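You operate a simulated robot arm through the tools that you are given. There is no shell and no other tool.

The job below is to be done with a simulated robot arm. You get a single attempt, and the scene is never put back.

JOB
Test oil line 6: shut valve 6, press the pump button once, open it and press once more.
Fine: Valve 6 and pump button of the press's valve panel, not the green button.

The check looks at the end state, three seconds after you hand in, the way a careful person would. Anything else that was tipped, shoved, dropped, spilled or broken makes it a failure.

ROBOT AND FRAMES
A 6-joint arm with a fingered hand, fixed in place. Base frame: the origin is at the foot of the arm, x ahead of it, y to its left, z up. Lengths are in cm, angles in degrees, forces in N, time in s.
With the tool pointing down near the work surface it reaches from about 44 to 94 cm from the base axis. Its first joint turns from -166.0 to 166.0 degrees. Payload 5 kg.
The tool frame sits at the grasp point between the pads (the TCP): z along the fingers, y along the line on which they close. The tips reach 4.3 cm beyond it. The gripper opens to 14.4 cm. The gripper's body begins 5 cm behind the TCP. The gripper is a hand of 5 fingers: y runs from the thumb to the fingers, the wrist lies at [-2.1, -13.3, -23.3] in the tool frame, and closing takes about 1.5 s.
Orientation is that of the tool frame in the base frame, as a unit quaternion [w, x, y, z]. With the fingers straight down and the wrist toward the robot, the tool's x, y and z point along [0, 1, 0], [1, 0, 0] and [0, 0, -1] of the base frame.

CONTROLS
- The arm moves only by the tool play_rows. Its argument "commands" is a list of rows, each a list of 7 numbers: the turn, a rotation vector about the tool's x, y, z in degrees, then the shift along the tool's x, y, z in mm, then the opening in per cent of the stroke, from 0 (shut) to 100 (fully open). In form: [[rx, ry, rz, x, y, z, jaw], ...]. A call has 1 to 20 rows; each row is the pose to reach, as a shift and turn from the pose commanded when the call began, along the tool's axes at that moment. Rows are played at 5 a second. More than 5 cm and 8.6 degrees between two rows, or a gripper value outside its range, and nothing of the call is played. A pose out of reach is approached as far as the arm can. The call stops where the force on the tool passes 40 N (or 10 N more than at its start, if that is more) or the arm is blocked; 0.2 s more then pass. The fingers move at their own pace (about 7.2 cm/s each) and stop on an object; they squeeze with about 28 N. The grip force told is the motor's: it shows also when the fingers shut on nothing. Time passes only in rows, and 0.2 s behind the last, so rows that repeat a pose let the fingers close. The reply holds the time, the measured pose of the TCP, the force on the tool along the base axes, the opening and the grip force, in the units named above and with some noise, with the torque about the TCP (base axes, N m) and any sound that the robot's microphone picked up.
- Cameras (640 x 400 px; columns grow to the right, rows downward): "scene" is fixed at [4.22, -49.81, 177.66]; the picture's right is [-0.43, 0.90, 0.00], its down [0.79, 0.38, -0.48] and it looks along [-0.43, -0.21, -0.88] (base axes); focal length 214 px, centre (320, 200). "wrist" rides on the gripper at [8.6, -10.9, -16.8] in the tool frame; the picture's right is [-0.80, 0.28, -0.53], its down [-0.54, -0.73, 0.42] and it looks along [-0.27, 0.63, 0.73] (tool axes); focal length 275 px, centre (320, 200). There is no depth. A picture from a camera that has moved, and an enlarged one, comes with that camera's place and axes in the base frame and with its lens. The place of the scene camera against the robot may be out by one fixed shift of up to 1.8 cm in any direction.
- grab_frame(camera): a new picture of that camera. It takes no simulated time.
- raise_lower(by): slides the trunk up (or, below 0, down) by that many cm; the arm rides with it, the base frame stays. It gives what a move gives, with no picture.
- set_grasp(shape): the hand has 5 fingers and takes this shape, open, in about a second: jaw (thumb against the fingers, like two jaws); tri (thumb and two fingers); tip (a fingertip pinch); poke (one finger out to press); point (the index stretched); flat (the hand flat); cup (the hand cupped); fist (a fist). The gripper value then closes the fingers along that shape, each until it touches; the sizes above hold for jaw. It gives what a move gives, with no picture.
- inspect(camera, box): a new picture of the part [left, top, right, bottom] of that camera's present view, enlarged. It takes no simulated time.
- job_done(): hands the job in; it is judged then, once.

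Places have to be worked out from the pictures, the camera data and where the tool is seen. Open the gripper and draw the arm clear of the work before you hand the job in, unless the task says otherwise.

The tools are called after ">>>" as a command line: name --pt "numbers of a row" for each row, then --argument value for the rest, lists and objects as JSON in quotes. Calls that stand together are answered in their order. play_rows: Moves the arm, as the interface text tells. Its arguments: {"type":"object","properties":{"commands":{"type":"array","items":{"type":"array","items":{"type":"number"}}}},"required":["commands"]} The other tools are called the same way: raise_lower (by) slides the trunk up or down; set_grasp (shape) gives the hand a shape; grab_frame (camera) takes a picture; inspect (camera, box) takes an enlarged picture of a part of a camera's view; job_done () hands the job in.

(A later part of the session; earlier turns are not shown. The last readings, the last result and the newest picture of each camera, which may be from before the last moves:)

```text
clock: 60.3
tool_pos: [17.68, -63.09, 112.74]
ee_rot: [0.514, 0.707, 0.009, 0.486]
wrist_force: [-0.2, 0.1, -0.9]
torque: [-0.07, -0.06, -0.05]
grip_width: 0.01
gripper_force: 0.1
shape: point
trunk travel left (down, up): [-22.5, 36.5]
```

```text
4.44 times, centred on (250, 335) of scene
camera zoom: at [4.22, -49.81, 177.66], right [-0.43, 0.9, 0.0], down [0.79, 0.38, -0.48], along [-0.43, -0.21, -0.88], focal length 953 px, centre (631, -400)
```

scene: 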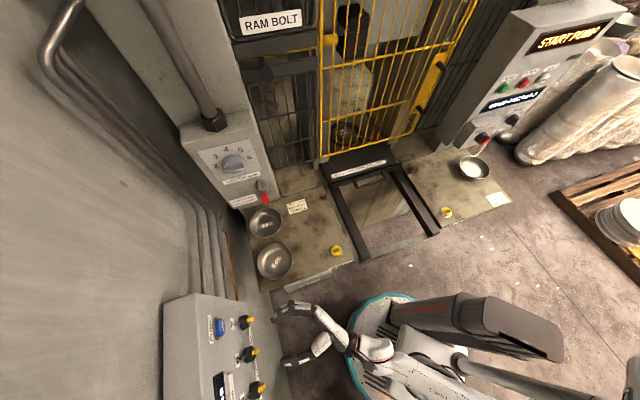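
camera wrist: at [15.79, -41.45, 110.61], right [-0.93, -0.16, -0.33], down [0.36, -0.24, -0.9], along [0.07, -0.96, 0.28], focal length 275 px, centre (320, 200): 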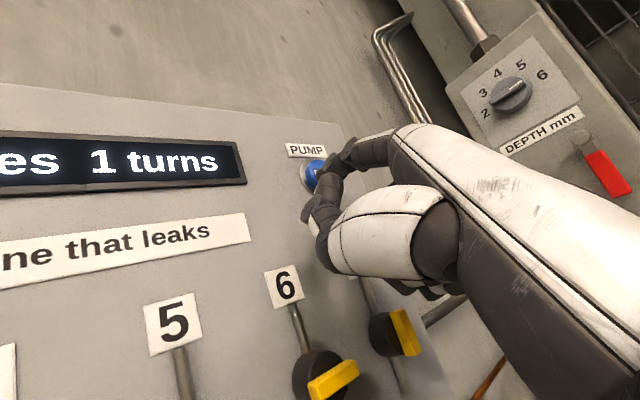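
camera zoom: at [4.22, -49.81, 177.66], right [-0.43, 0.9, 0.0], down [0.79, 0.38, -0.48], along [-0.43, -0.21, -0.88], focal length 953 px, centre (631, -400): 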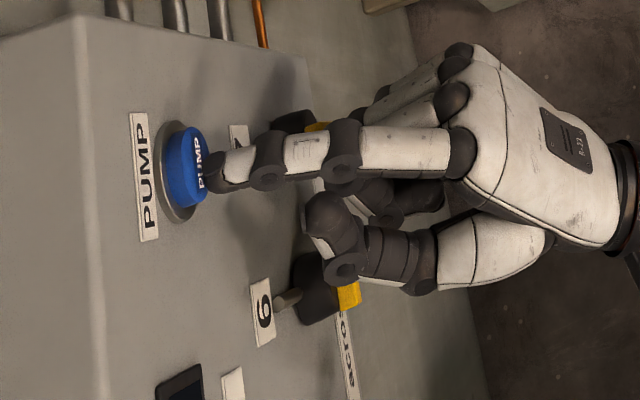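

The tip is at the cap, no force yet. I press on a few more millimetres.

>>> play_rows --pt "0 0 0 0 0 3 100" --pt "0 0 0 0 0 6 100" --pt "0 0 0 0 0 8 100"

>>> inspect --camera "scene" --box '[190, 290, 310, 380]'

>>> inspect --camera "wrist" --box '[0, 60, 340, 260]'

```text
clock: 61.1
tool_pos: [18.17, -63.59, 112.76]
ee_rot: [0.515, 0.705, 0.011, 0.488]
wrist_force: [-8.5, 15.7, -6.4]
torque: [-1.0, -0.87, -0.67]
grip_width: 13.65
gripper_force: 0.0
shape: point
trunk travel left (down, up): [-22.5, 36.5]
heard: click
```

```text
4.44 times, centred on (250, 335) of scene
camera zoom: at [4.22, -49.81, 177.66], right [-0.43, 0.9, 0.0], down [0.79, 0.38, -0.48], along [-0.43, -0.21, -0.88], focal length 953 px, centre (631, -400)
```

zoom: 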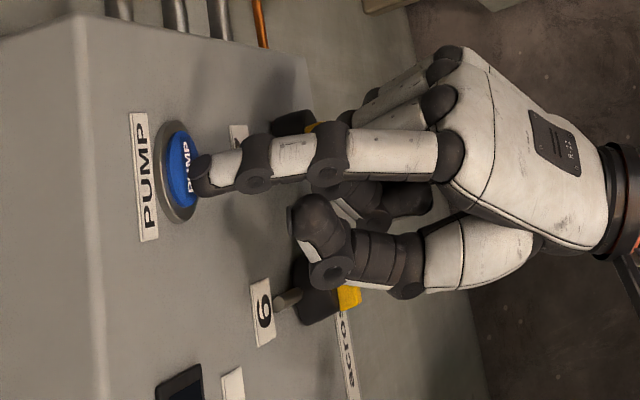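

```text
1.88 times, centred on (170, 160) of wrist
camera zoom: at [16.24, -42.02, 110.67], right [-0.93, -0.16, -0.33], down [0.36, -0.24, -0.9], along [0.06, -0.96, 0.28], focal length 518 px, centre (602, 275)
```

zoom: 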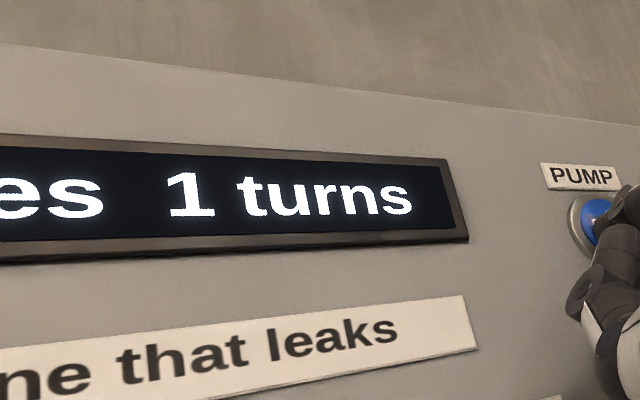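

A click was heard and the cap is pressed in. I retreat straight back 7 cm and read the display.

>>> play_rows --pt "0 0 0 0 0 -15 100" --pt "0 0 0 0 0 -35 100" --pt "0 0 0 0 0 -55 100" --pt "0 0 0 0 0 -75 100" --pt "0 0 0 0 0 -90 100"

>>> grab_frame --camera "wrist"

>>> inspect --camera "scene" --box '[190, 290, 310, 380]'

```text
clock: 62.3
tool_pos: [12.13, -57.36, 112.65]
ee_rot: [0.515, 0.706, 0.011, 0.486]
wrist_force: [1.0, -0.4, 0.5]
torque: [-0.03, -0.02, -0.03]
grip_width: 0.0
gripper_force: 0.0
shape: point
trunk travel left (down, up): [-22.5, 36.5]
```

```text
taken
camera wrist: at [10.14, -35.62, 110.55], right [-0.93, -0.16, -0.33], down [0.36, -0.24, -0.9], along [0.07, -0.96, 0.28], focal length 275 px, centre (320, 200)
```

wrist: 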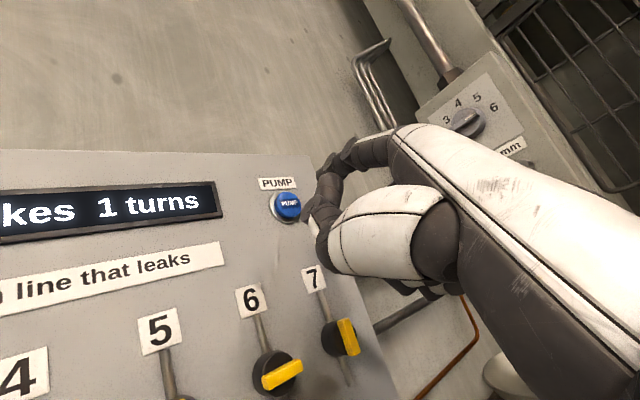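

```text
4.44 times, centred on (250, 335) of scene
camera zoom: at [4.22, -49.81, 177.66], right [-0.43, 0.9, 0.0], down [0.79, 0.38, -0.48], along [-0.43, -0.21, -0.88], focal length 953 px, centre (631, -400)
```

zoom: 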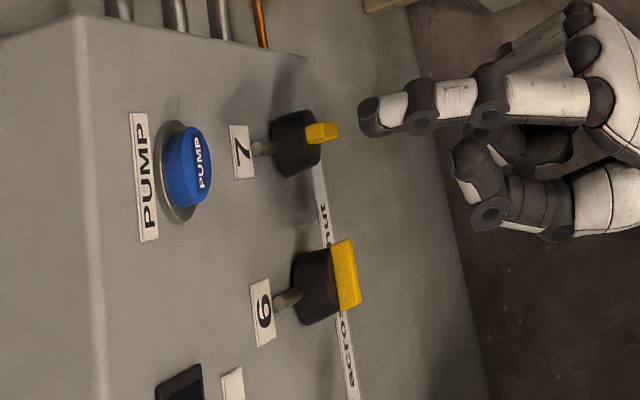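

Bar 6 remains across and the button has popped back out. I move down-left to below the bar's left end, still clear in front; from there the stroke counter should also be readable.

>>> play_rows --pt "0 0 0 -11 -34 5 100" --pt "0 0 0 -22 -69 10 100" --pt "0 0 0 -34 -103 15 100" --pt "0 0 0 -45 -137 15 100" --pt "0 0 0 -56 -172 15 100" --pt "0 0 0 -67 -206 15 100"

>>> grab_frame --camera "wrist"

>>> inspect --camera "scene" --box '[200, 310, 300, 380]'

```text
clock: 63.7
tool_pos: [19.5, -52.26, 93.26]
ee_rot: [0.515, 0.706, 0.01, 0.487]
wrist_force: [0.5, 0.4, 0.6]
torque: [0.06, 0.06, 0.0]
grip_width: 13.62
gripper_force: 0.1
shape: point
trunk travel left (down, up): [-22.5, 36.5]
```

```text
taken
camera wrist: at [17.55, -30.61, 91.13], right [-0.93, -0.16, -0.33], down [0.36, -0.24, -0.9], along [0.07, -0.96, 0.28], focal length 275 px, centre (320, 200)
```

wrist: 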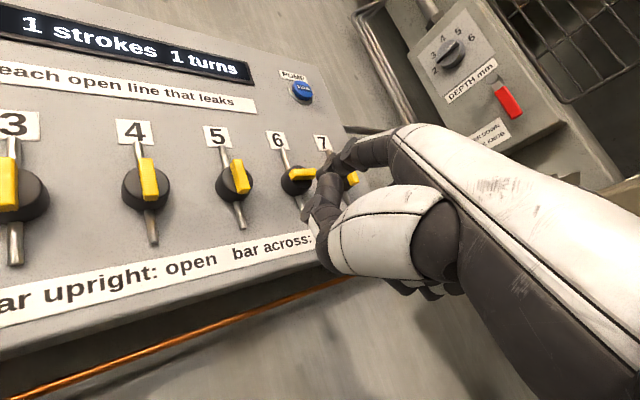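

```text
5.71 times, centred on (250, 345) of scene
camera zoom: at [4.22, -49.81, 177.66], right [-0.43, 0.9, 0.0], down [0.79, 0.38, -0.48], along [-0.43, -0.21, -0.88], focal length 1226 px, centre (720, -629)
```

zoom: 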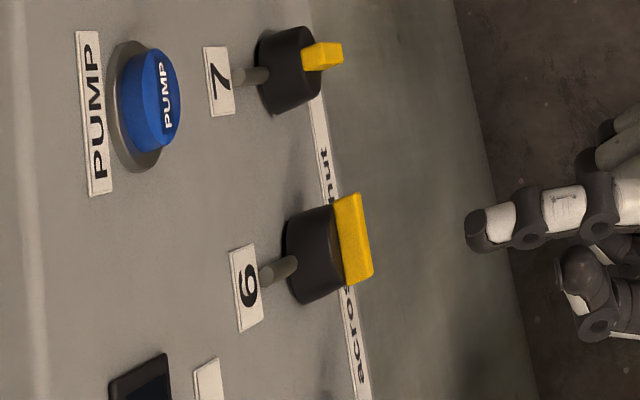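

Display: "1 strokes 1 turns", exactly right. The tip is below-left of the crosswise bar; I advance 5 cm beside it, then push the left end up.

>>> play_rows --pt "0 0 0 0 0 15 100" --pt "0 0 0 0 0 30 100" --pt "0 0 0 0 0 42 100" --pt "0 0 0 0 0 49 100"

>>> inspect --camera "scene" --box '[200, 310, 300, 380]'

>>> inspect --camera "wrist" --box '[200, 120, 440, 270]'

```text
clock: 64.7
tool_pos: [22.99, -55.77, 93.14]
ee_rot: [0.514, 0.706, 0.011, 0.487]
wrist_force: [-0.6, 0.0, -0.6]
torque: [-0.02, -0.01, -0.02]
grip_width: 13.63
gripper_force: 0.1
shape: point
trunk travel left (down, up): [-22.5, 36.5]
```

```text
5.71 times, centred on (250, 345) of scene
camera zoom: at [4.22, -49.81, 177.66], right [-0.43, 0.9, 0.0], down [0.79, 0.38, -0.48], along [-0.43, -0.21, -0.88], focal length 1226 px, centre (720, -629)
```

zoom: 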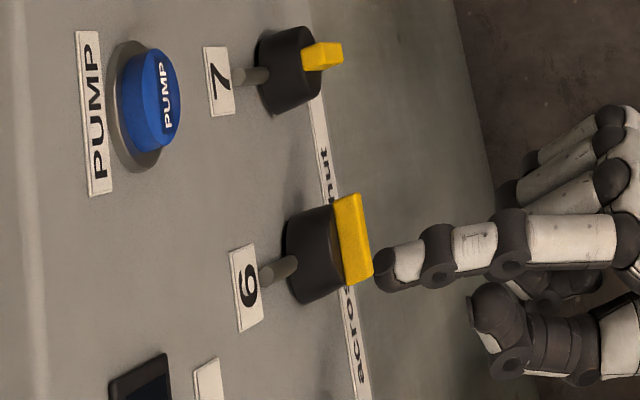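

```text
2.67 times, centred on (320, 195) of wrist
camera zoom: at [21.01, -34.0, 91.03], right [-0.93, -0.16, -0.33], down [0.36, -0.24, -0.9], along [0.07, -0.96, 0.28], focal length 734 px, centre (320, 213)
```

zoom: 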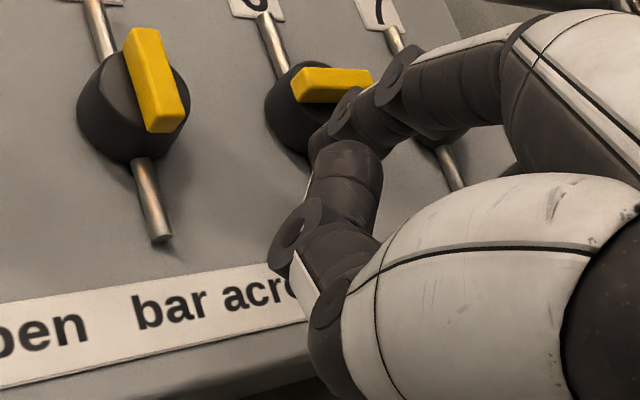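

The fingertip is just under the bar's left end with adequate depth overlap. I push it up along a small arc around the knob.

>>> play_rows --pt "0 0 0 2.4 2.6 2 100" --pt "0 0 0 4.7 5.1 2 100" --pt "0 0 0 9.6 7.5 2 100" --pt "0 0 0 14.5 9.8 2 100" --pt "0 0 0 17 12.2 2 100" --pt "0 0 0 19.6 14.6 2 100"

>>> inspect --camera "scene" --box '[200, 310, 300, 380]'

>>> inspect --camera "wrist" --box '[200, 120, 440, 270]'

```text
clock: 66.1
tool_pos: [23.64, -55.51, 95.47]
ee_rot: [0.513, 0.706, 0.01, 0.487]
wrist_force: [0.7, 0.0, 0.1]
torque: [-0.03, 0.02, 0.04]
grip_width: 13.62
gripper_force: 0.0
shape: point
trunk travel left (down, up): [-22.5, 36.5]
```

```text
5.71 times, centred on (250, 345) of scene
camera zoom: at [4.22, -49.81, 177.66], right [-0.43, 0.9, 0.0], down [0.79, 0.38, -0.48], along [-0.43, -0.21, -0.88], focal length 1226 px, centre (720, -629)
```

zoom: 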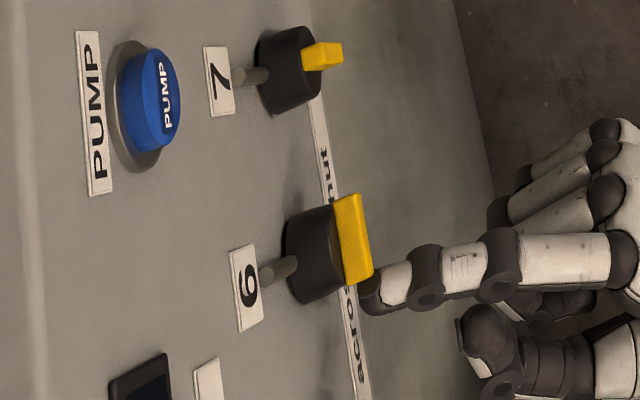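

```text
2.67 times, centred on (320, 195) of wrist
camera zoom: at [21.57, -33.83, 93.32], right [-0.93, -0.16, -0.33], down [0.36, -0.24, -0.9], along [0.07, -0.96, 0.28], focal length 734 px, centre (320, 213)
```

zoom: 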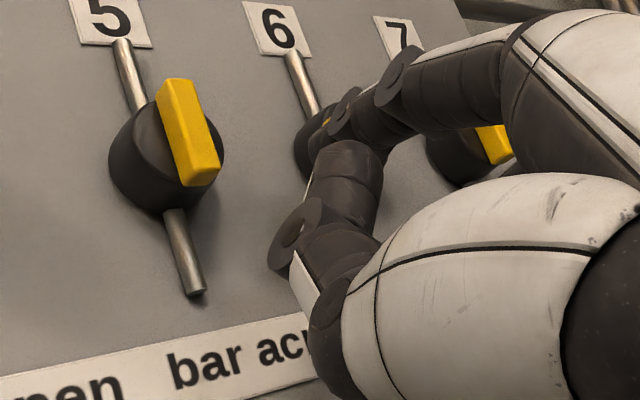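

No contact: the finger passed just left of the bar's end. I go back down and shift about 1.3 cm further right under the bar.

>>> play_rows --pt "0 0 0 -4 -7.2 0 100" --pt "0 0 0 -9.4 -13.1 0 100" --pt "0 0 0 -16.9 -18.4 0 100" --pt "0 0 0 -22 -15.1 0 100" --pt "0 0 0 -26.9 -10.5 0 100" --pt "0 0 0 -26.9 -10.5 0 100"

>>> inspect --camera "scene" --box '[200, 310, 300, 380]'

>>> inspect --camera "wrist" --box '[200, 120, 440, 270]'

```text
clock: 67.5
tool_pos: [22.55, -56.37, 92.86]
ee_rot: [0.514, 0.706, 0.011, 0.486]
wrist_force: [0.4, -1.0, 1.3]
torque: [0.01, 0.01, -0.01]
grip_width: 13.64
gripper_force: 0.2
shape: point
trunk travel left (down, up): [-22.5, 36.5]
```

```text
5.71 times, centred on (250, 345) of scene
camera zoom: at [4.22, -49.81, 177.66], right [-0.43, 0.9, 0.0], down [0.79, 0.38, -0.48], along [-0.43, -0.21, -0.88], focal length 1226 px, centre (720, -629)
```

zoom: 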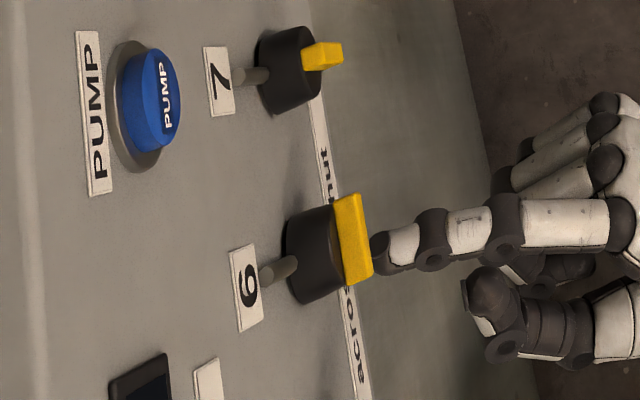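

```text
2.67 times, centred on (320, 195) of wrist
camera zoom: at [20.6, -34.66, 90.69], right [-0.93, -0.16, -0.33], down [0.36, -0.24, -0.9], along [0.07, -0.96, 0.28], focal length 734 px, centre (320, 213)
```

zoom: 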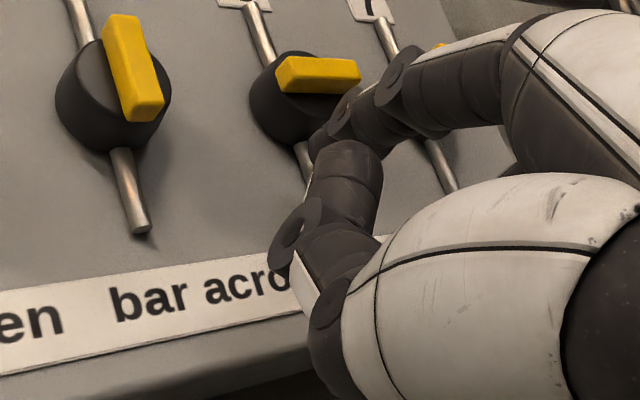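

Now the tip is tucked under the bar's left half, about 1 cm from the axis. I push up along a tighter arc.

>>> play_rows --pt "0 0 0 3.4 3.7 0 100" --pt "0 0 0 6.1 6.6 0 100" --pt "0 0 0 10.6 9.3 0 100" --pt "0 0 0 15.8 11.3 0 100" --pt "0 0 0 20 12.9 0 100"

>>> inspect --camera "scene" --box '[200, 310, 300, 380]'

>>> inspect --camera "wrist" --box '[200, 120, 440, 270]'

```text
clock: 68.7
tool_pos: [23.12, -55.78, 95.23]
ee_rot: [0.515, 0.707, 0.009, 0.485]
wrist_force: [-0.8, 0.2, -0.9]
torque: [0.03, -0.05, -0.03]
grip_width: 13.63
gripper_force: 0.1
shape: point
trunk travel left (down, up): [-22.5, 36.5]
```

```text
5.71 times, centred on (250, 345) of scene
camera zoom: at [4.22, -49.81, 177.66], right [-0.43, 0.9, 0.0], down [0.79, 0.38, -0.48], along [-0.43, -0.21, -0.88], focal length 1226 px, centre (720, -629)
```

zoom: 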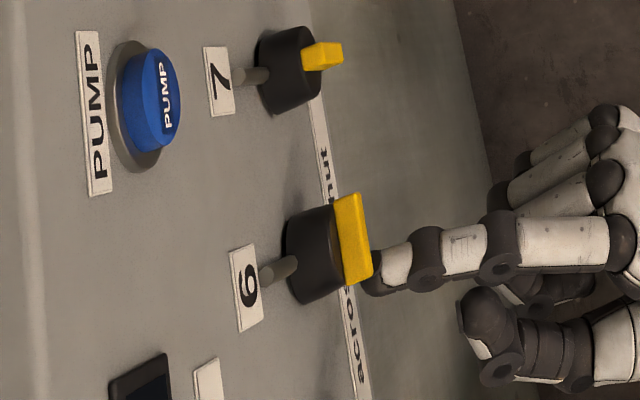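

```text
2.67 times, centred on (320, 195) of wrist
camera zoom: at [21.02, -34.23, 92.97], right [-0.93, -0.16, -0.33], down [0.36, -0.24, -0.9], along [0.07, -0.96, 0.28], focal length 734 px, centre (320, 213)
```

zoom: 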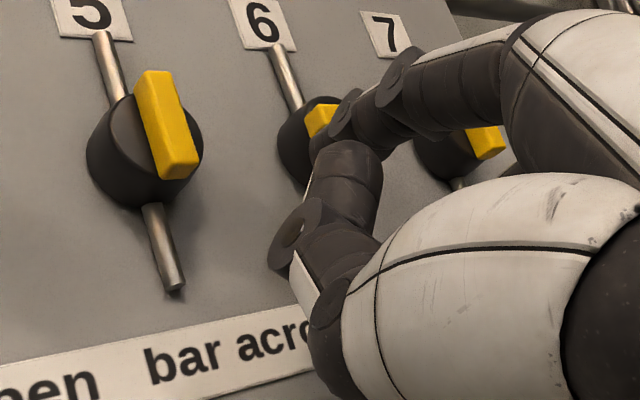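

Still no contact: combining views, the bar's front is nearer n≈-59, so my fingertip at -59.4 barely overlaps and skims in front. I go back down, push 9 mm deeper, and look.

>>> play_rows --pt "0 0 0 -4.2 -1.6 0 100" --pt "0 0 0 -9.4 -3.6 0 100" --pt "0 0 0 -14 -6.3 0 100" --pt "0 0 0 -20 -12.9 0 100" --pt "0 0 0 -20 -12.9 3 100" --pt "0 0 0 -20 -12.9 6 100" --pt "0 0 0 -20 -12.9 9 100"

>>> inspect --camera "scene" --box '[200, 310, 300, 380]'

>>> inspect --camera "wrist" --box '[240, 120, 400, 220]'

```text
clock: 70.3
tool_pos: [23.14, -57.08, 92.86]
ee_rot: [0.514, 0.706, 0.01, 0.486]
wrist_force: [0.5, -0.1, 0.1]
torque: [0.01, 0.01, 0.0]
grip_width: 13.64
gripper_force: 0.1
shape: point
trunk travel left (down, up): [-22.5, 36.5]
```

```text
5.71 times, centred on (250, 345) of scene
camera zoom: at [4.22, -49.81, 177.66], right [-0.43, 0.9, 0.0], down [0.79, 0.38, -0.48], along [-0.43, -0.21, -0.88], focal length 1226 px, centre (720, -629)
```

zoom: 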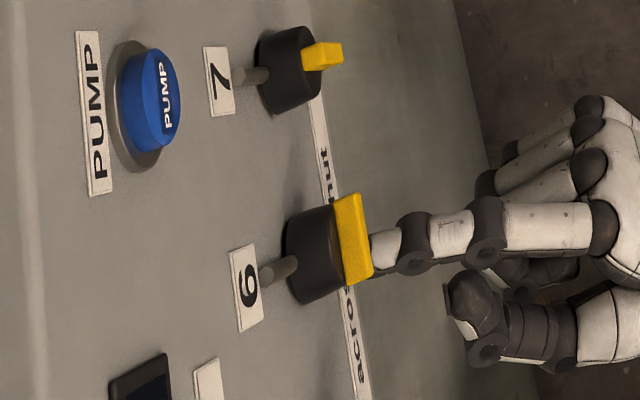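

```text
4.00 times, centred on (320, 170) of wrist
camera zoom: at [21.14, -35.44, 90.69], right [-0.93, -0.16, -0.33], down [0.36, -0.24, -0.9], along [0.07, -0.96, 0.28], focal length 1101 px, centre (320, 320)
```

zoom: 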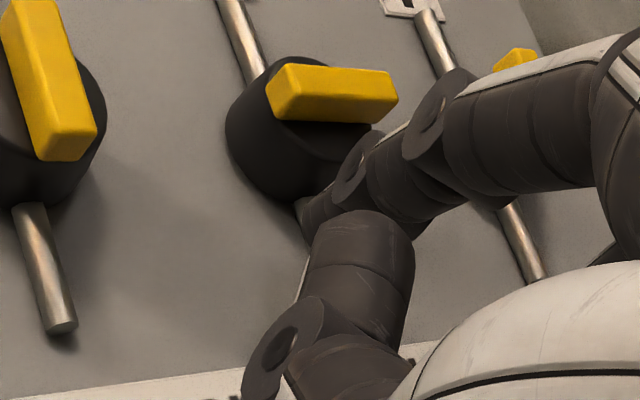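

Now the fingertip is tucked fully beneath the bar in depth. I ease back 2 mm to avoid the knob face and push up again in the same arc.

>>> play_rows --pt "0 0 0 0 0 -2 100" --pt "0 0 0 3.4 3.7 -2 100" --pt "0 0 0 6.1 6.6 -2 100" --pt "0 0 0 8.5 8.5 -2 100" --pt "0 0 0 11.6 10 -2 100"

>>> inspect --camera "scene" --box '[200, 310, 300, 380]'

>>> inspect --camera "wrist" --box '[240, 120, 400, 220]'

```text
clock: 71.5
tool_pos: [23.21, -56.82, 94.45]
ee_rot: [0.514, 0.706, 0.01, 0.487]
wrist_force: [-0.7, -0.9, 0.4]
torque: [0.0, -0.02, 0.01]
grip_width: 13.65
gripper_force: 0.1
shape: point
trunk travel left (down, up): [-22.5, 36.5]
```

```text
5.71 times, centred on (250, 345) of scene
camera zoom: at [4.22, -49.81, 177.66], right [-0.43, 0.9, 0.0], down [0.79, 0.38, -0.48], along [-0.43, -0.21, -0.88], focal length 1226 px, centre (720, -629)
```

zoom: 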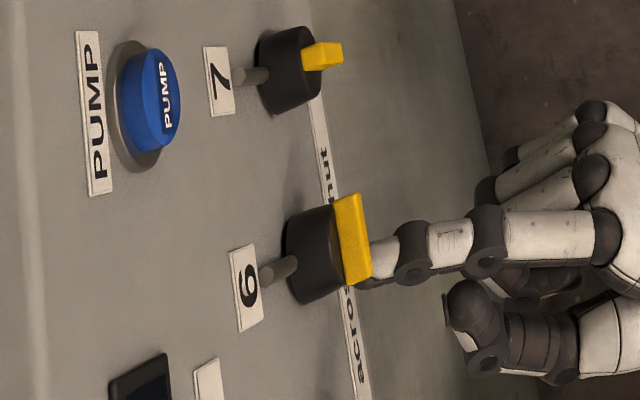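

```text
4.00 times, centred on (320, 170) of wrist
camera zoom: at [21.21, -35.09, 92.29], right [-0.93, -0.16, -0.33], down [0.36, -0.24, -0.9], along [0.07, -0.96, 0.28], focal length 1101 px, centre (320, 320)
```

zoom: 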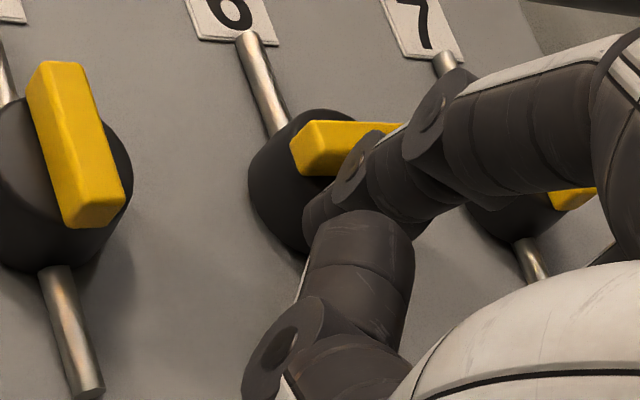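

The fingertip is now right under the bar's left end, nearly touching. I keep pushing up.

>>> play_rows --pt "0 0 0 3.4 2.3 0 100" --pt "0 0 0 7.9 4.9 0 100" --pt "0 0 0 12.4 7.6 0 100" --pt "0 0 0 15.5 10.2 0 100"

>>> inspect --camera "scene" --box '[200, 310, 300, 380]'

>>> inspect --camera "wrist" --box '[240, 120, 400, 220]'

```text
clock: 72.5
tool_pos: [23.68, -56.4, 96.36]
ee_rot: [0.514, 0.706, 0.011, 0.486]
wrist_force: [2.4, 6.0, -3.6]
torque: [-0.19, 0.1, 0.01]
grip_width: 13.63
gripper_force: 0.0
shape: point
trunk travel left (down, up): [-22.5, 36.5]
```

```text
5.71 times, centred on (250, 345) of scene
camera zoom: at [4.22, -49.81, 177.66], right [-0.43, 0.9, 0.0], down [0.79, 0.38, -0.48], along [-0.43, -0.21, -0.88], focal length 1226 px, centre (720, -629)
```

zoom: 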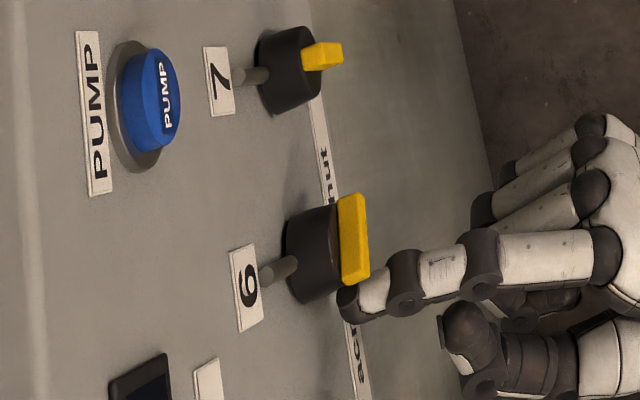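

```text
4.00 times, centred on (320, 170) of wrist
camera zoom: at [21.66, -34.67, 94.08], right [-0.93, -0.16, -0.33], down [0.36, -0.24, -0.9], along [0.07, -0.96, 0.28], focal length 1101 px, centre (320, 320)
```

zoom: 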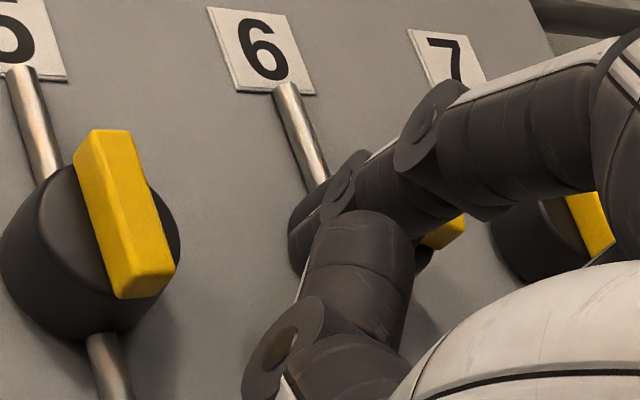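

The bar swung about 15–20° back but the finger is slipping off its left end: I'm too far left. I drop down, shift about 1 cm right and push up again nearer the axis.

>>> play_rows --pt "0 0 0 -3.2 -7.9 0 100" --pt "0 0 0 -10 -15.3 0 100" --pt "0 0 0 -17.8 -14.9 0 100" --pt "0 0 0 -22.9 -10.2 0 100" --pt "0 0 0 -16.9 -7 0 100" --pt "0 0 0 -13.6 -5.3 0 100" --pt "0 0 0 -9.6 -3.5 0 100" --pt "0 0 0 -6.6 -0.2 0 100"

>>> inspect --camera "scene" --box '[200, 310, 300, 380]'

>>> inspect --camera "wrist" --box '[240, 120, 400, 220]'

```text
clock: 74.3
tool_pos: [23.23, -56.75, 95.74]
ee_rot: [0.513, 0.707, 0.01, 0.486]
wrist_force: [1.4, 6.4, -7.7]
torque: [0.06, -0.05, -0.05]
grip_width: 13.6
gripper_force: 0.0
shape: point
trunk travel left (down, up): [-22.5, 36.5]
```

```text
5.71 times, centred on (250, 345) of scene
camera zoom: at [4.22, -49.81, 177.66], right [-0.43, 0.9, 0.0], down [0.79, 0.38, -0.48], along [-0.43, -0.21, -0.88], focal length 1226 px, centre (720, -629)
```

zoom: 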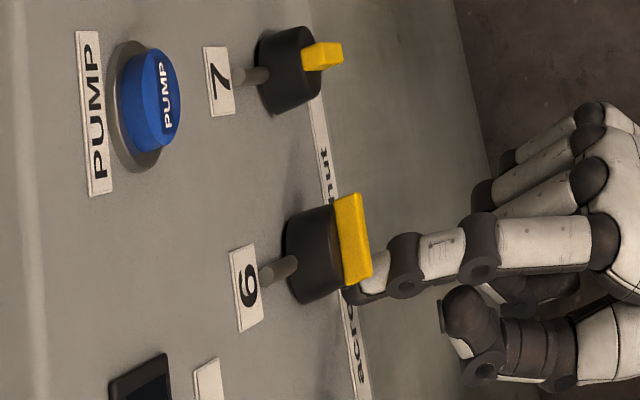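

```text
4.00 times, centred on (320, 170) of wrist
camera zoom: at [21.25, -35.04, 93.53], right [-0.93, -0.16, -0.33], down [0.36, -0.24, -0.9], along [0.07, -0.96, 0.28], focal length 1101 px, centre (320, 320)
```

zoom: 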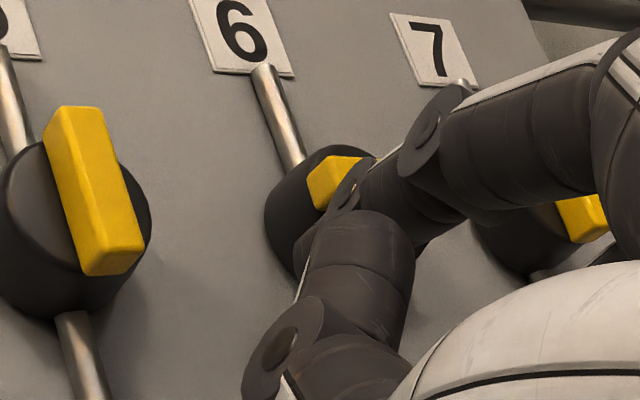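

The forces show the fingertip is now catching the black knob body, and the bar is still across (it springs to its stops). Pushing the right end down from above will be easier to watch from the scene camera. I retreat, move to above the bar's right half and re-enter at the depth that worked before.

>>> play_rows --pt "0 0 0 -0.6 -3.6 -5 100" --pt "0 0 0 -0.6 -3.6 -20 100" --pt "0 0 0 -0.6 -3.6 -35 100" --pt "0 0 0 1.8 19 -35 100" --pt "0 0 0 3.7 38.7 -35 100" --pt "0 0 0 3.7 38.7 -20 100" --pt "0 0 0 3.7 38.7 -7 100"

>>> inspect --camera "scene" --box '[200, 310, 300, 380]'

>>> inspect --camera "wrist" --box '[240, 120, 400, 220]'

```text
clock: 75.9
tool_pos: [20.96, -57.87, 99.02]
ee_rot: [0.515, 0.707, 0.01, 0.485]
wrist_force: [-0.6, 0.2, -0.3]
torque: [0.04, 0.03, -0.01]
grip_width: 13.62
gripper_force: 0.1
shape: point
trunk travel left (down, up): [-22.5, 36.5]
```

```text
5.71 times, centred on (250, 345) of scene
camera zoom: at [4.22, -49.81, 177.66], right [-0.43, 0.9, 0.0], down [0.79, 0.38, -0.48], along [-0.43, -0.21, -0.88], focal length 1226 px, centre (720, -629)
```

zoom: 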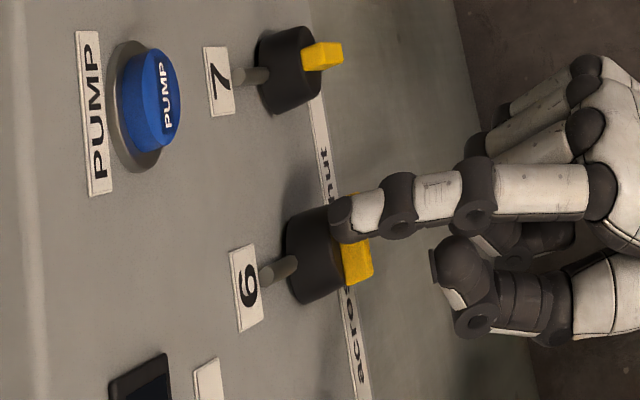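

```text
4.00 times, centred on (320, 170) of wrist
camera zoom: at [19.03, -36.17, 96.78], right [-0.93, -0.16, -0.33], down [0.36, -0.24, -0.9], along [0.07, -0.96, 0.28], focal length 1101 px, centre (320, 320)
```

zoom: 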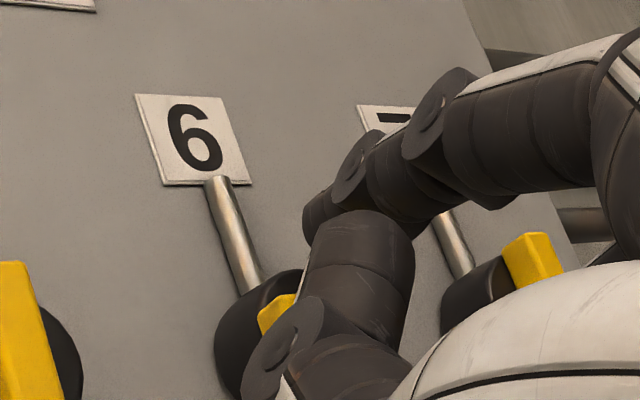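

The finger is now above the bar's right half with about 1 cm depth overlap. I push down along an arc that follows the bar clockwise.

>>> play_rows --pt "0 0 0 -3 -4 0 100" --pt "0 0 0 -6 -8 0 100" --pt "0 0 0 -10.8 -13.2 0 100" --pt "0 0 0 -16.4 -14.8 0 100" --pt "0 0 0 -21.2 -17.2 0 100" --pt "0 0 0 -25 -19.8 0 100"

>>> inspect --camera "scene" --box '[200, 310, 300, 380]'

>>> inspect --camera "wrist" --box '[240, 120, 400, 220]'

```text
clock: 77.3
tool_pos: [20.65, -58.24, 95.67]
ee_rot: [0.514, 0.707, 0.01, 0.486]
wrist_force: [-0.4, -0.4, -0.5]
torque: [0.04, -0.02, -0.03]
grip_width: 0.0
gripper_force: 0.1
shape: point
trunk travel left (down, up): [-22.5, 36.5]
```

```text
5.71 times, centred on (250, 345) of scene
camera zoom: at [4.22, -49.81, 177.66], right [-0.43, 0.9, 0.0], down [0.79, 0.38, -0.48], along [-0.43, -0.21, -0.88], focal length 1226 px, centre (720, -629)
```

zoom: 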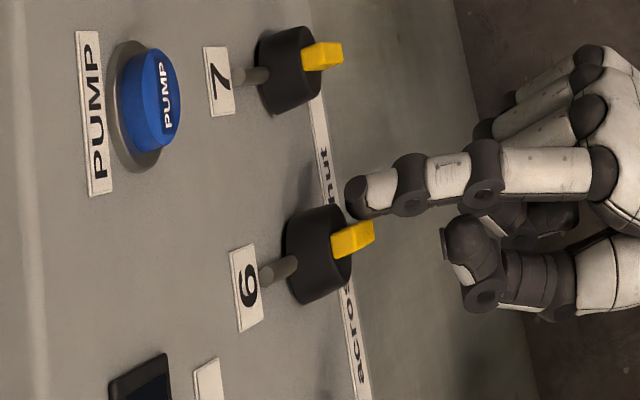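

```text
4.00 times, centred on (320, 170) of wrist
camera zoom: at [18.63, -36.56, 93.51], right [-0.93, -0.16, -0.33], down [0.36, -0.24, -0.9], along [0.07, -0.96, 0.28], focal length 1101 px, centre (320, 320)
```

zoom: 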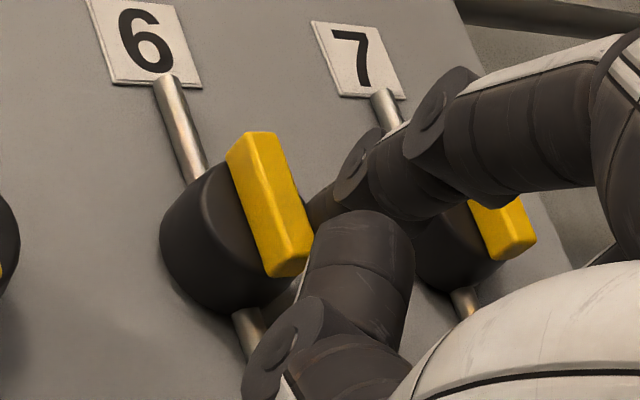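

Bar 6 has snapped back upright, exactly like its starting look. I withdraw and read the counters.

>>> play_rows --pt "0 0 0 -3 2.5 -5 100" --pt "0 0 0 -3 2.5 -25 100" --pt "0 0 0 -3 2.5 -50 100"

>>> grab_frame --camera "wrist"

>>> inspect --camera "scene" --box '[200, 310, 300, 380]'

```text
clock: 78.1
tool_pos: [16.85, -54.87, 95.63]
ee_rot: [0.514, 0.706, 0.011, 0.487]
wrist_force: [0.4, 0.2, -1.0]
torque: [-0.04, -0.05, 0.0]
grip_width: 0.01
gripper_force: 0.1
shape: point
trunk travel left (down, up): [-22.5, 36.5]
```

```text
taken
camera wrist: at [14.8, -33.22, 93.49], right [-0.93, -0.16, -0.33], down [0.36, -0.24, -0.9], along [0.07, -0.96, 0.28], focal length 275 px, centre (320, 200)
```

wrist: 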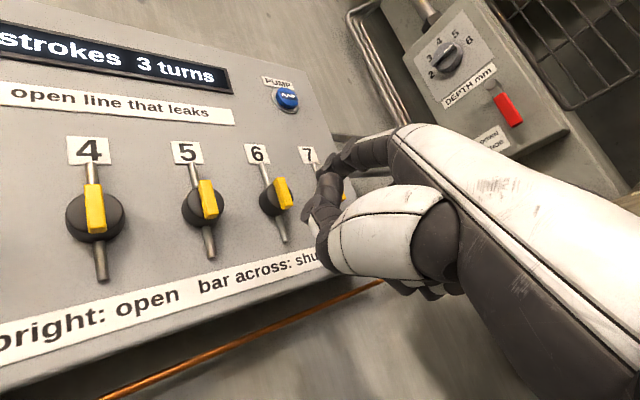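

```text
5.71 times, centred on (250, 345) of scene
camera zoom: at [4.22, -49.81, 177.66], right [-0.43, 0.9, 0.0], down [0.79, 0.38, -0.48], along [-0.43, -0.21, -0.88], focal length 1226 px, centre (720, -629)
```

zoom: 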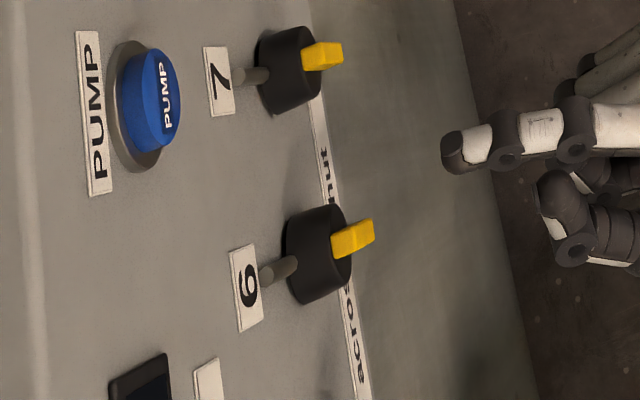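

The counter shows 3 turns: my fumbling from below evidently counted extra. Before pumping I must be sure that valve 6 is open and no other valve moved, so I back up and roll to a view of the whole panel.

>>> play_rows --pt "0 0 -7.5 16 11 -5 100" --pt "0 0 -15 33 22 -9 100" --pt "0 0 -22.5 49 33 -14 100" --pt "0 0 -30 65 43 -18 100" --pt "0 0 -37.5 82 54 -23 100" --pt "0 0 -45 98 65 -27 100"

>>> grab_frame --camera "wrist"

```text
clock: 79.5
tool_pos: [16.5, -50.96, 110.16]
ee_rot: [0.655, 0.654, 0.28, 0.254]
wrist_force: [0.2, -1.1, -0.3]
torque: [-0.03, -0.01, 0.04]
grip_width: 0.01
gripper_force: 0.1
shape: point
out of reach, approached as far as the arm can: row 5, 6
trunk travel left (down, up): [-22.5, 36.5]
```

```text
taken
camera wrist: at [10.38, -33.06, 99.27], right [-0.93, -0.17, 0.32], down [-0.12, -0.69, -0.71], along [0.34, -0.7, 0.63], focal length 275 px, centre (320, 200)
```

wrist: 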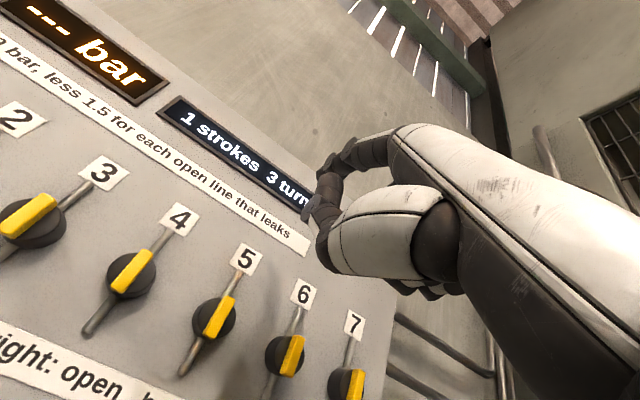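

All visible bars look upright and the pressure display reset to "---". I zoom to compare bar 6's angle with its neighbours.

>>> inspect --camera "wrist" --box '[150, 230, 400, 400]'

>>> inspect --camera "wrist" --box '[0, 60, 320, 300]'

>>> inspect --camera "scene" --box '[200, 310, 300, 400]'

```text
2.35 times, centred on (275, 315) of wrist
camera zoom: at [10.38, -33.06, 99.27], right [-0.93, -0.17, 0.32], down [-0.12, -0.69, -0.71], along [0.34, -0.7, 0.63], focal length 648 px, centre (426, -71)
```

zoom: 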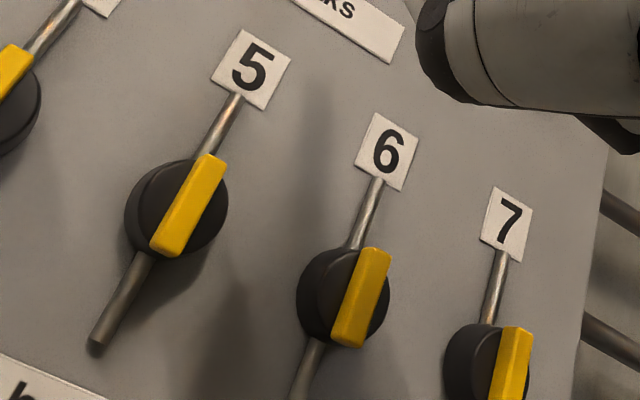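

```text
1.67 times, centred on (160, 180) of wrist
camera zoom: at [10.38, -33.06, 99.27], right [-0.93, -0.17, 0.32], down [-0.12, -0.69, -0.71], along [0.34, -0.7, 0.63], focal length 459 px, centre (587, 233)
```

zoom: 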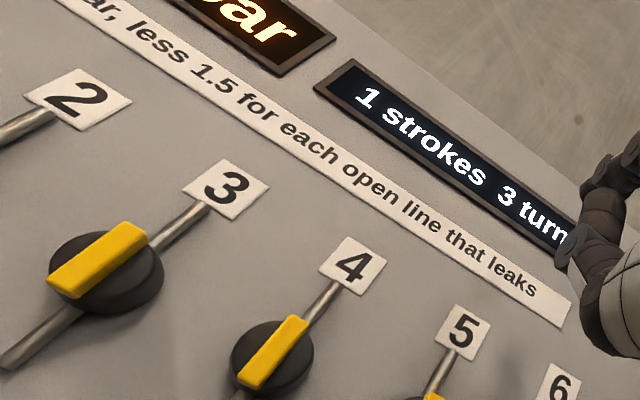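

```text
4.44 times, centred on (250, 355) of scene
camera zoom: at [4.22, -49.81, 177.66], right [-0.43, 0.9, 0.0], down [0.79, 0.38, -0.48], along [-0.43, -0.21, -0.88], focal length 953 px, centre (631, -489)
```

zoom: 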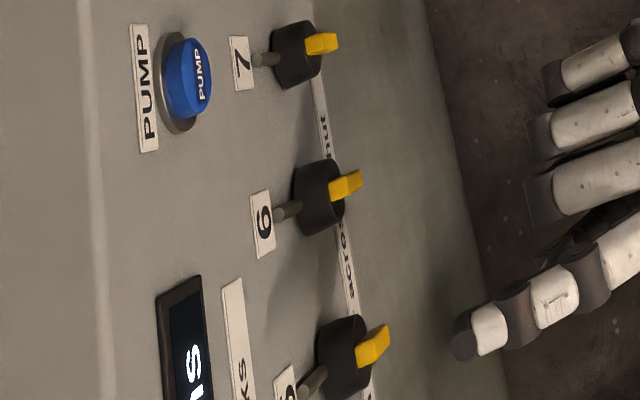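

Bar 6 is parallel with its neighbours and stem, fully open, and all other valves are untouched. I return to the proven pose in front of the PUMP button.

>>> play_rows --pt "0 0 7.4 -12.8 3.8 0 100" --pt "0 0 14.9 -25.6 7.5 3 100" --pt "0 0 22.3 -38.4 11.3 6 100" --pt "0 0 29.7 -51.2 15 9 100" --pt "0 0 37.2 -64 18.8 12 100" --pt "0 0 44.6 -76.8 22.5 15 100" --pt "0 0 44.6 -76.8 22.5 15 100"

>>> inspect --camera "scene" --box '[190, 290, 310, 380]'

>>> grab_frame --camera "wrist"

```text
clock: 81.1
tool_pos: [11.98, -57.29, 112.79]
ee_rot: [0.516, 0.706, 0.012, 0.485]
wrist_force: [-1.0, 0.1, 0.1]
torque: [0.04, 0.0, 0.01]
grip_width: 0.02
gripper_force: 0.1
shape: point
trunk travel left (down, up): [-22.5, 36.5]
```

```text
4.44 times, centred on (250, 335) of scene
camera zoom: at [4.22, -49.81, 177.66], right [-0.43, 0.9, 0.0], down [0.79, 0.38, -0.48], along [-0.43, -0.21, -0.88], focal length 953 px, centre (631, -400)
```

zoom: 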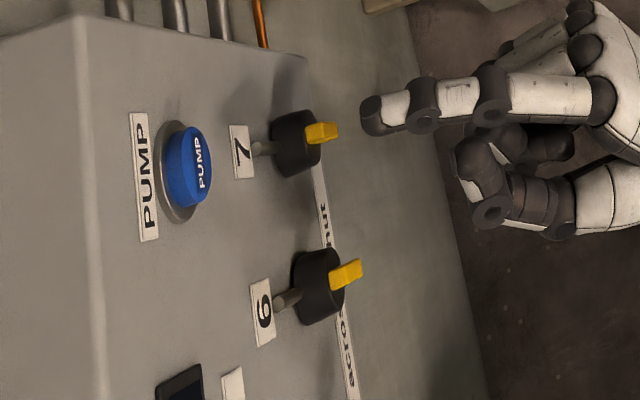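

```text
taken
camera wrist: at [10.01, -35.58, 110.51], right [-0.93, -0.16, -0.33], down [0.36, -0.24, -0.9], along [0.07, -0.96, 0.29], focal length 275 px, centre (320, 200)
```

wrist: 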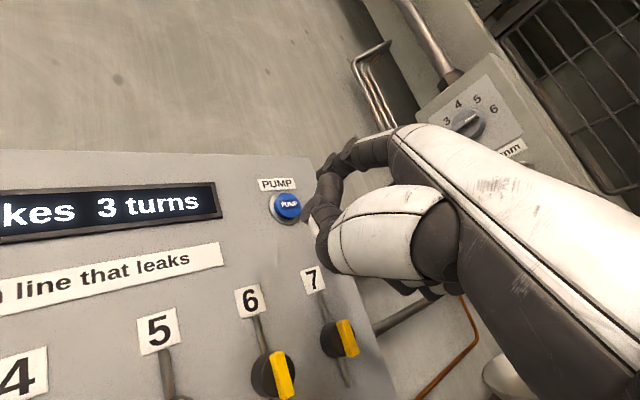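

Pose matches the earlier press. I press the PUMP button with the same travel that clicked before.

>>> play_rows --pt "0 0 0 0 0 20 100" --pt "0 0 0 0 0 40 100" --pt "0 0 0 0 0 58 100" --pt "0 0 0 0 0 70 100" --pt "0 0 0 0 0 79 100" --pt "0 0 0 0 0 83 100" --pt "0 0 0 0 0 87 100" --pt "0 0 0 0 0 90 100" --pt "0 0 0 0 0 91 100"

```text
clock: 83.1
tool_pos: [18.24, -63.8, 112.83]
ee_rot: [0.516, 0.705, 0.012, 0.486]
wrist_force: [-11.5, 18.1, -6.9]
torque: [-1.14, -1.06, -0.83]
grip_width: 13.63
gripper_force: 0.2
shape: point
trunk travel left (down, up): [-22.5, 36.5]
heard: click
```

A click was heard again. I retreat straight back and read the displays.

>>> play_rows --pt "0 0 0 0 0 -15 100" --pt "0 0 0 0 0 -35 100" --pt "0 0 0 0 0 -55 100" --pt "0 0 0 0 0 -75 100" --pt "0 0 0 0 0 -92 100"

>>> play_rows --pt "0 0 -7.4 13 -3 0 100" --pt "0 0 -14.9 26 -6 -3 100" --pt "0 0 -22.3 39 -9 -6 100" --pt "0 0 -29.7 51 -12 -9 100" --pt "0 0 -37.2 64 -15 -12 100" --pt "0 0 -44.6 70 -15 -12 100"

>>> grab_frame --camera "wrist"

>>> grab_frame --camera "scene"

```text
clock: 84.3
tool_pos: [12.13, -57.31, 112.85]
ee_rot: [0.516, 0.706, 0.014, 0.485]
wrist_force: [1.1, -0.3, -0.8]
torque: [-0.02, -0.06, 0.04]
grip_width: 0.0
gripper_force: 0.1
shape: point
trunk travel left (down, up): [-22.5, 36.5]
```

```text
clock: 85.7
tool_pos: [15.63, -52.12, 116.25]
ee_rot: [0.662, 0.648, 0.28, 0.251]
wrist_force: [0.2, 0.5, 0.3]
torque: [0.02, 0.01, -0.02]
grip_width: 0.0
gripper_force: 0.0
shape: point
trunk travel left (down, up): [-22.5, 36.5]
```

```text
taken
camera wrist: at [9.64, -34.3, 105.15], right [-0.93, -0.16, 0.32], down [-0.12, -0.7, -0.7], along [0.34, -0.69, 0.64], focal length 275 px, centre (320, 200)
```

wrist: 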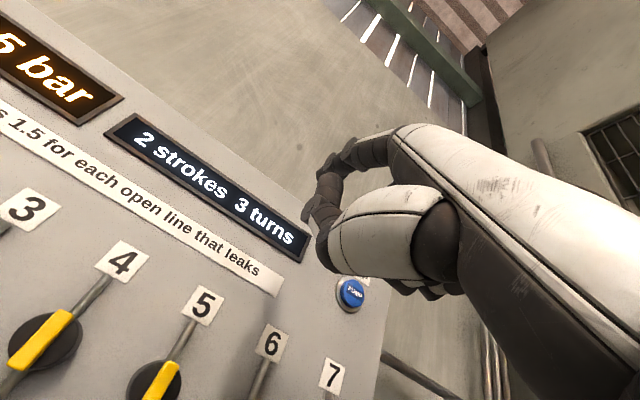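

```text
taken
```

scene: 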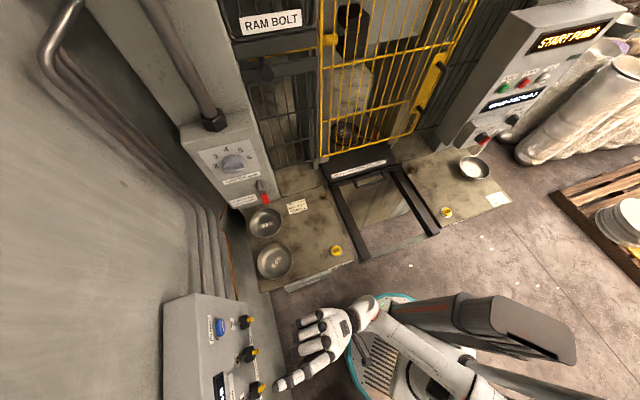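

Displays now show "2 strokes, 3 turns" and a pressure reading. I set the hand to open, and move left along the panel, well clear, to read the pressure and confirm all valves.

>>> play_rows --pt "0 0 0 25 0 0 100" --pt "0 0 0 50 0 0 100" --pt "0 0 0 75 0 0 100" --pt "0 0 0 90 0 0 100"

>>> grab_frame --camera "wrist"

>>> inspect --camera "scene" --box '[190, 300, 290, 400]'

```text
clock: 86.7
tool_pos: [22.01, -45.79, 115.93]
ee_rot: [0.662, 0.648, 0.28, 0.252]
wrist_force: [-0.4, 0.1, -0.5]
torque: [-0.04, 0.0, 0.03]
grip_width: 0.02
gripper_force: 0.1
shape: point
trunk travel left (down, up): [-22.5, 36.5]
```

```text
taken
camera wrist: at [16.05, -28.1, 104.71], right [-0.93, -0.16, 0.32], down [-0.11, -0.7, -0.7], along [0.34, -0.69, 0.64], focal length 275 px, centre (320, 200)
```

wrist: 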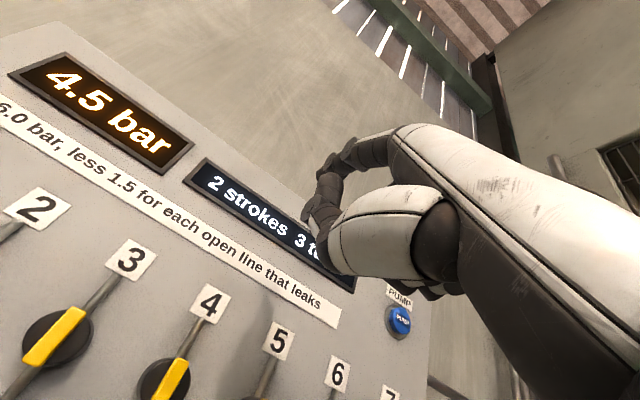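

```text
4.00 times, centred on (240, 350) of scene
camera zoom: at [4.22, -49.81, 177.66], right [-0.43, 0.9, 0.0], down [0.79, 0.38, -0.48], along [-0.43, -0.21, -0.88], focal length 858 px, centre (640, -400)
```

zoom: 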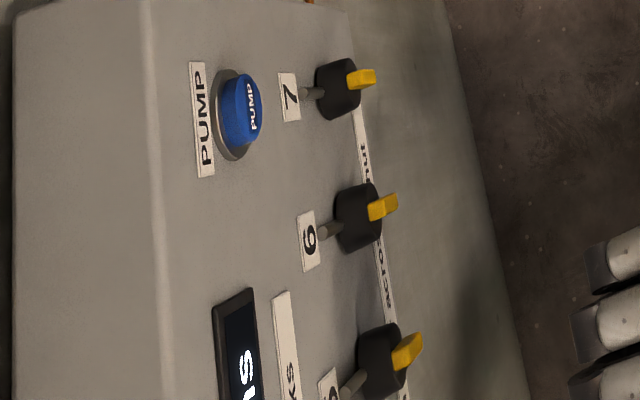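

The pressure reads 4.5 bar after 2 strokes. I turn back to the earlier downward-looking pose that showed the entire panel, to confirm every valve's state.

>>> play_rows --pt "4.54 -0.5 -6.94 0 0 -5 100" --pt "9.08 -1 -13.9 0 0 -5 100" --pt "13.6 -1.5 -20.8 0 0 -5 100" --pt "18.15 -2 -27.75 0 0 -5 100" --pt "22.7 -2.5 -34.7 0 0 -5 100" --pt "27.2 -3 -41.6 0 0 -5 100" --pt "31.8 -3.5 -48.6 0 0 -5 100"

>>> grab_frame --camera "wrist"

```text
clock: 88.3
tool_pos: [21.67, -45.57, 115.91]
ee_rot: [0.516, 0.636, 0.555, -0.142]
wrist_force: [-0.4, -0.2, 0.0]
torque: [-0.04, -0.03, 0.02]
grip_width: 0.05
gripper_force: 0.1
shape: point
trunk travel left (down, up): [-22.5, 36.5]
```

```text
taken
camera wrist: at [8.61, -28.47, 111.27], right [-0.24, 0.03, 0.97], down [-0.64, -0.76, -0.13], along [0.73, -0.65, 0.2], focal length 275 px, centre (320, 200)
```

wrist: 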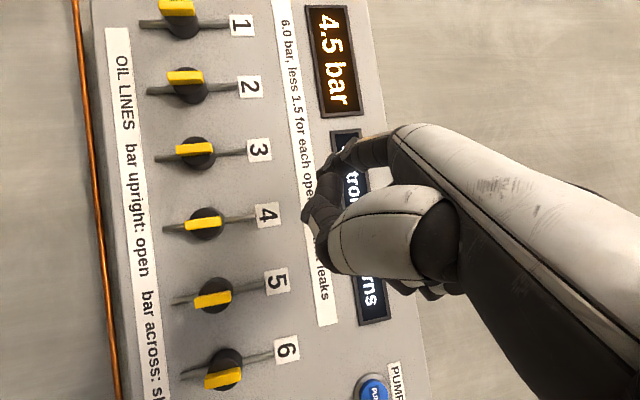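

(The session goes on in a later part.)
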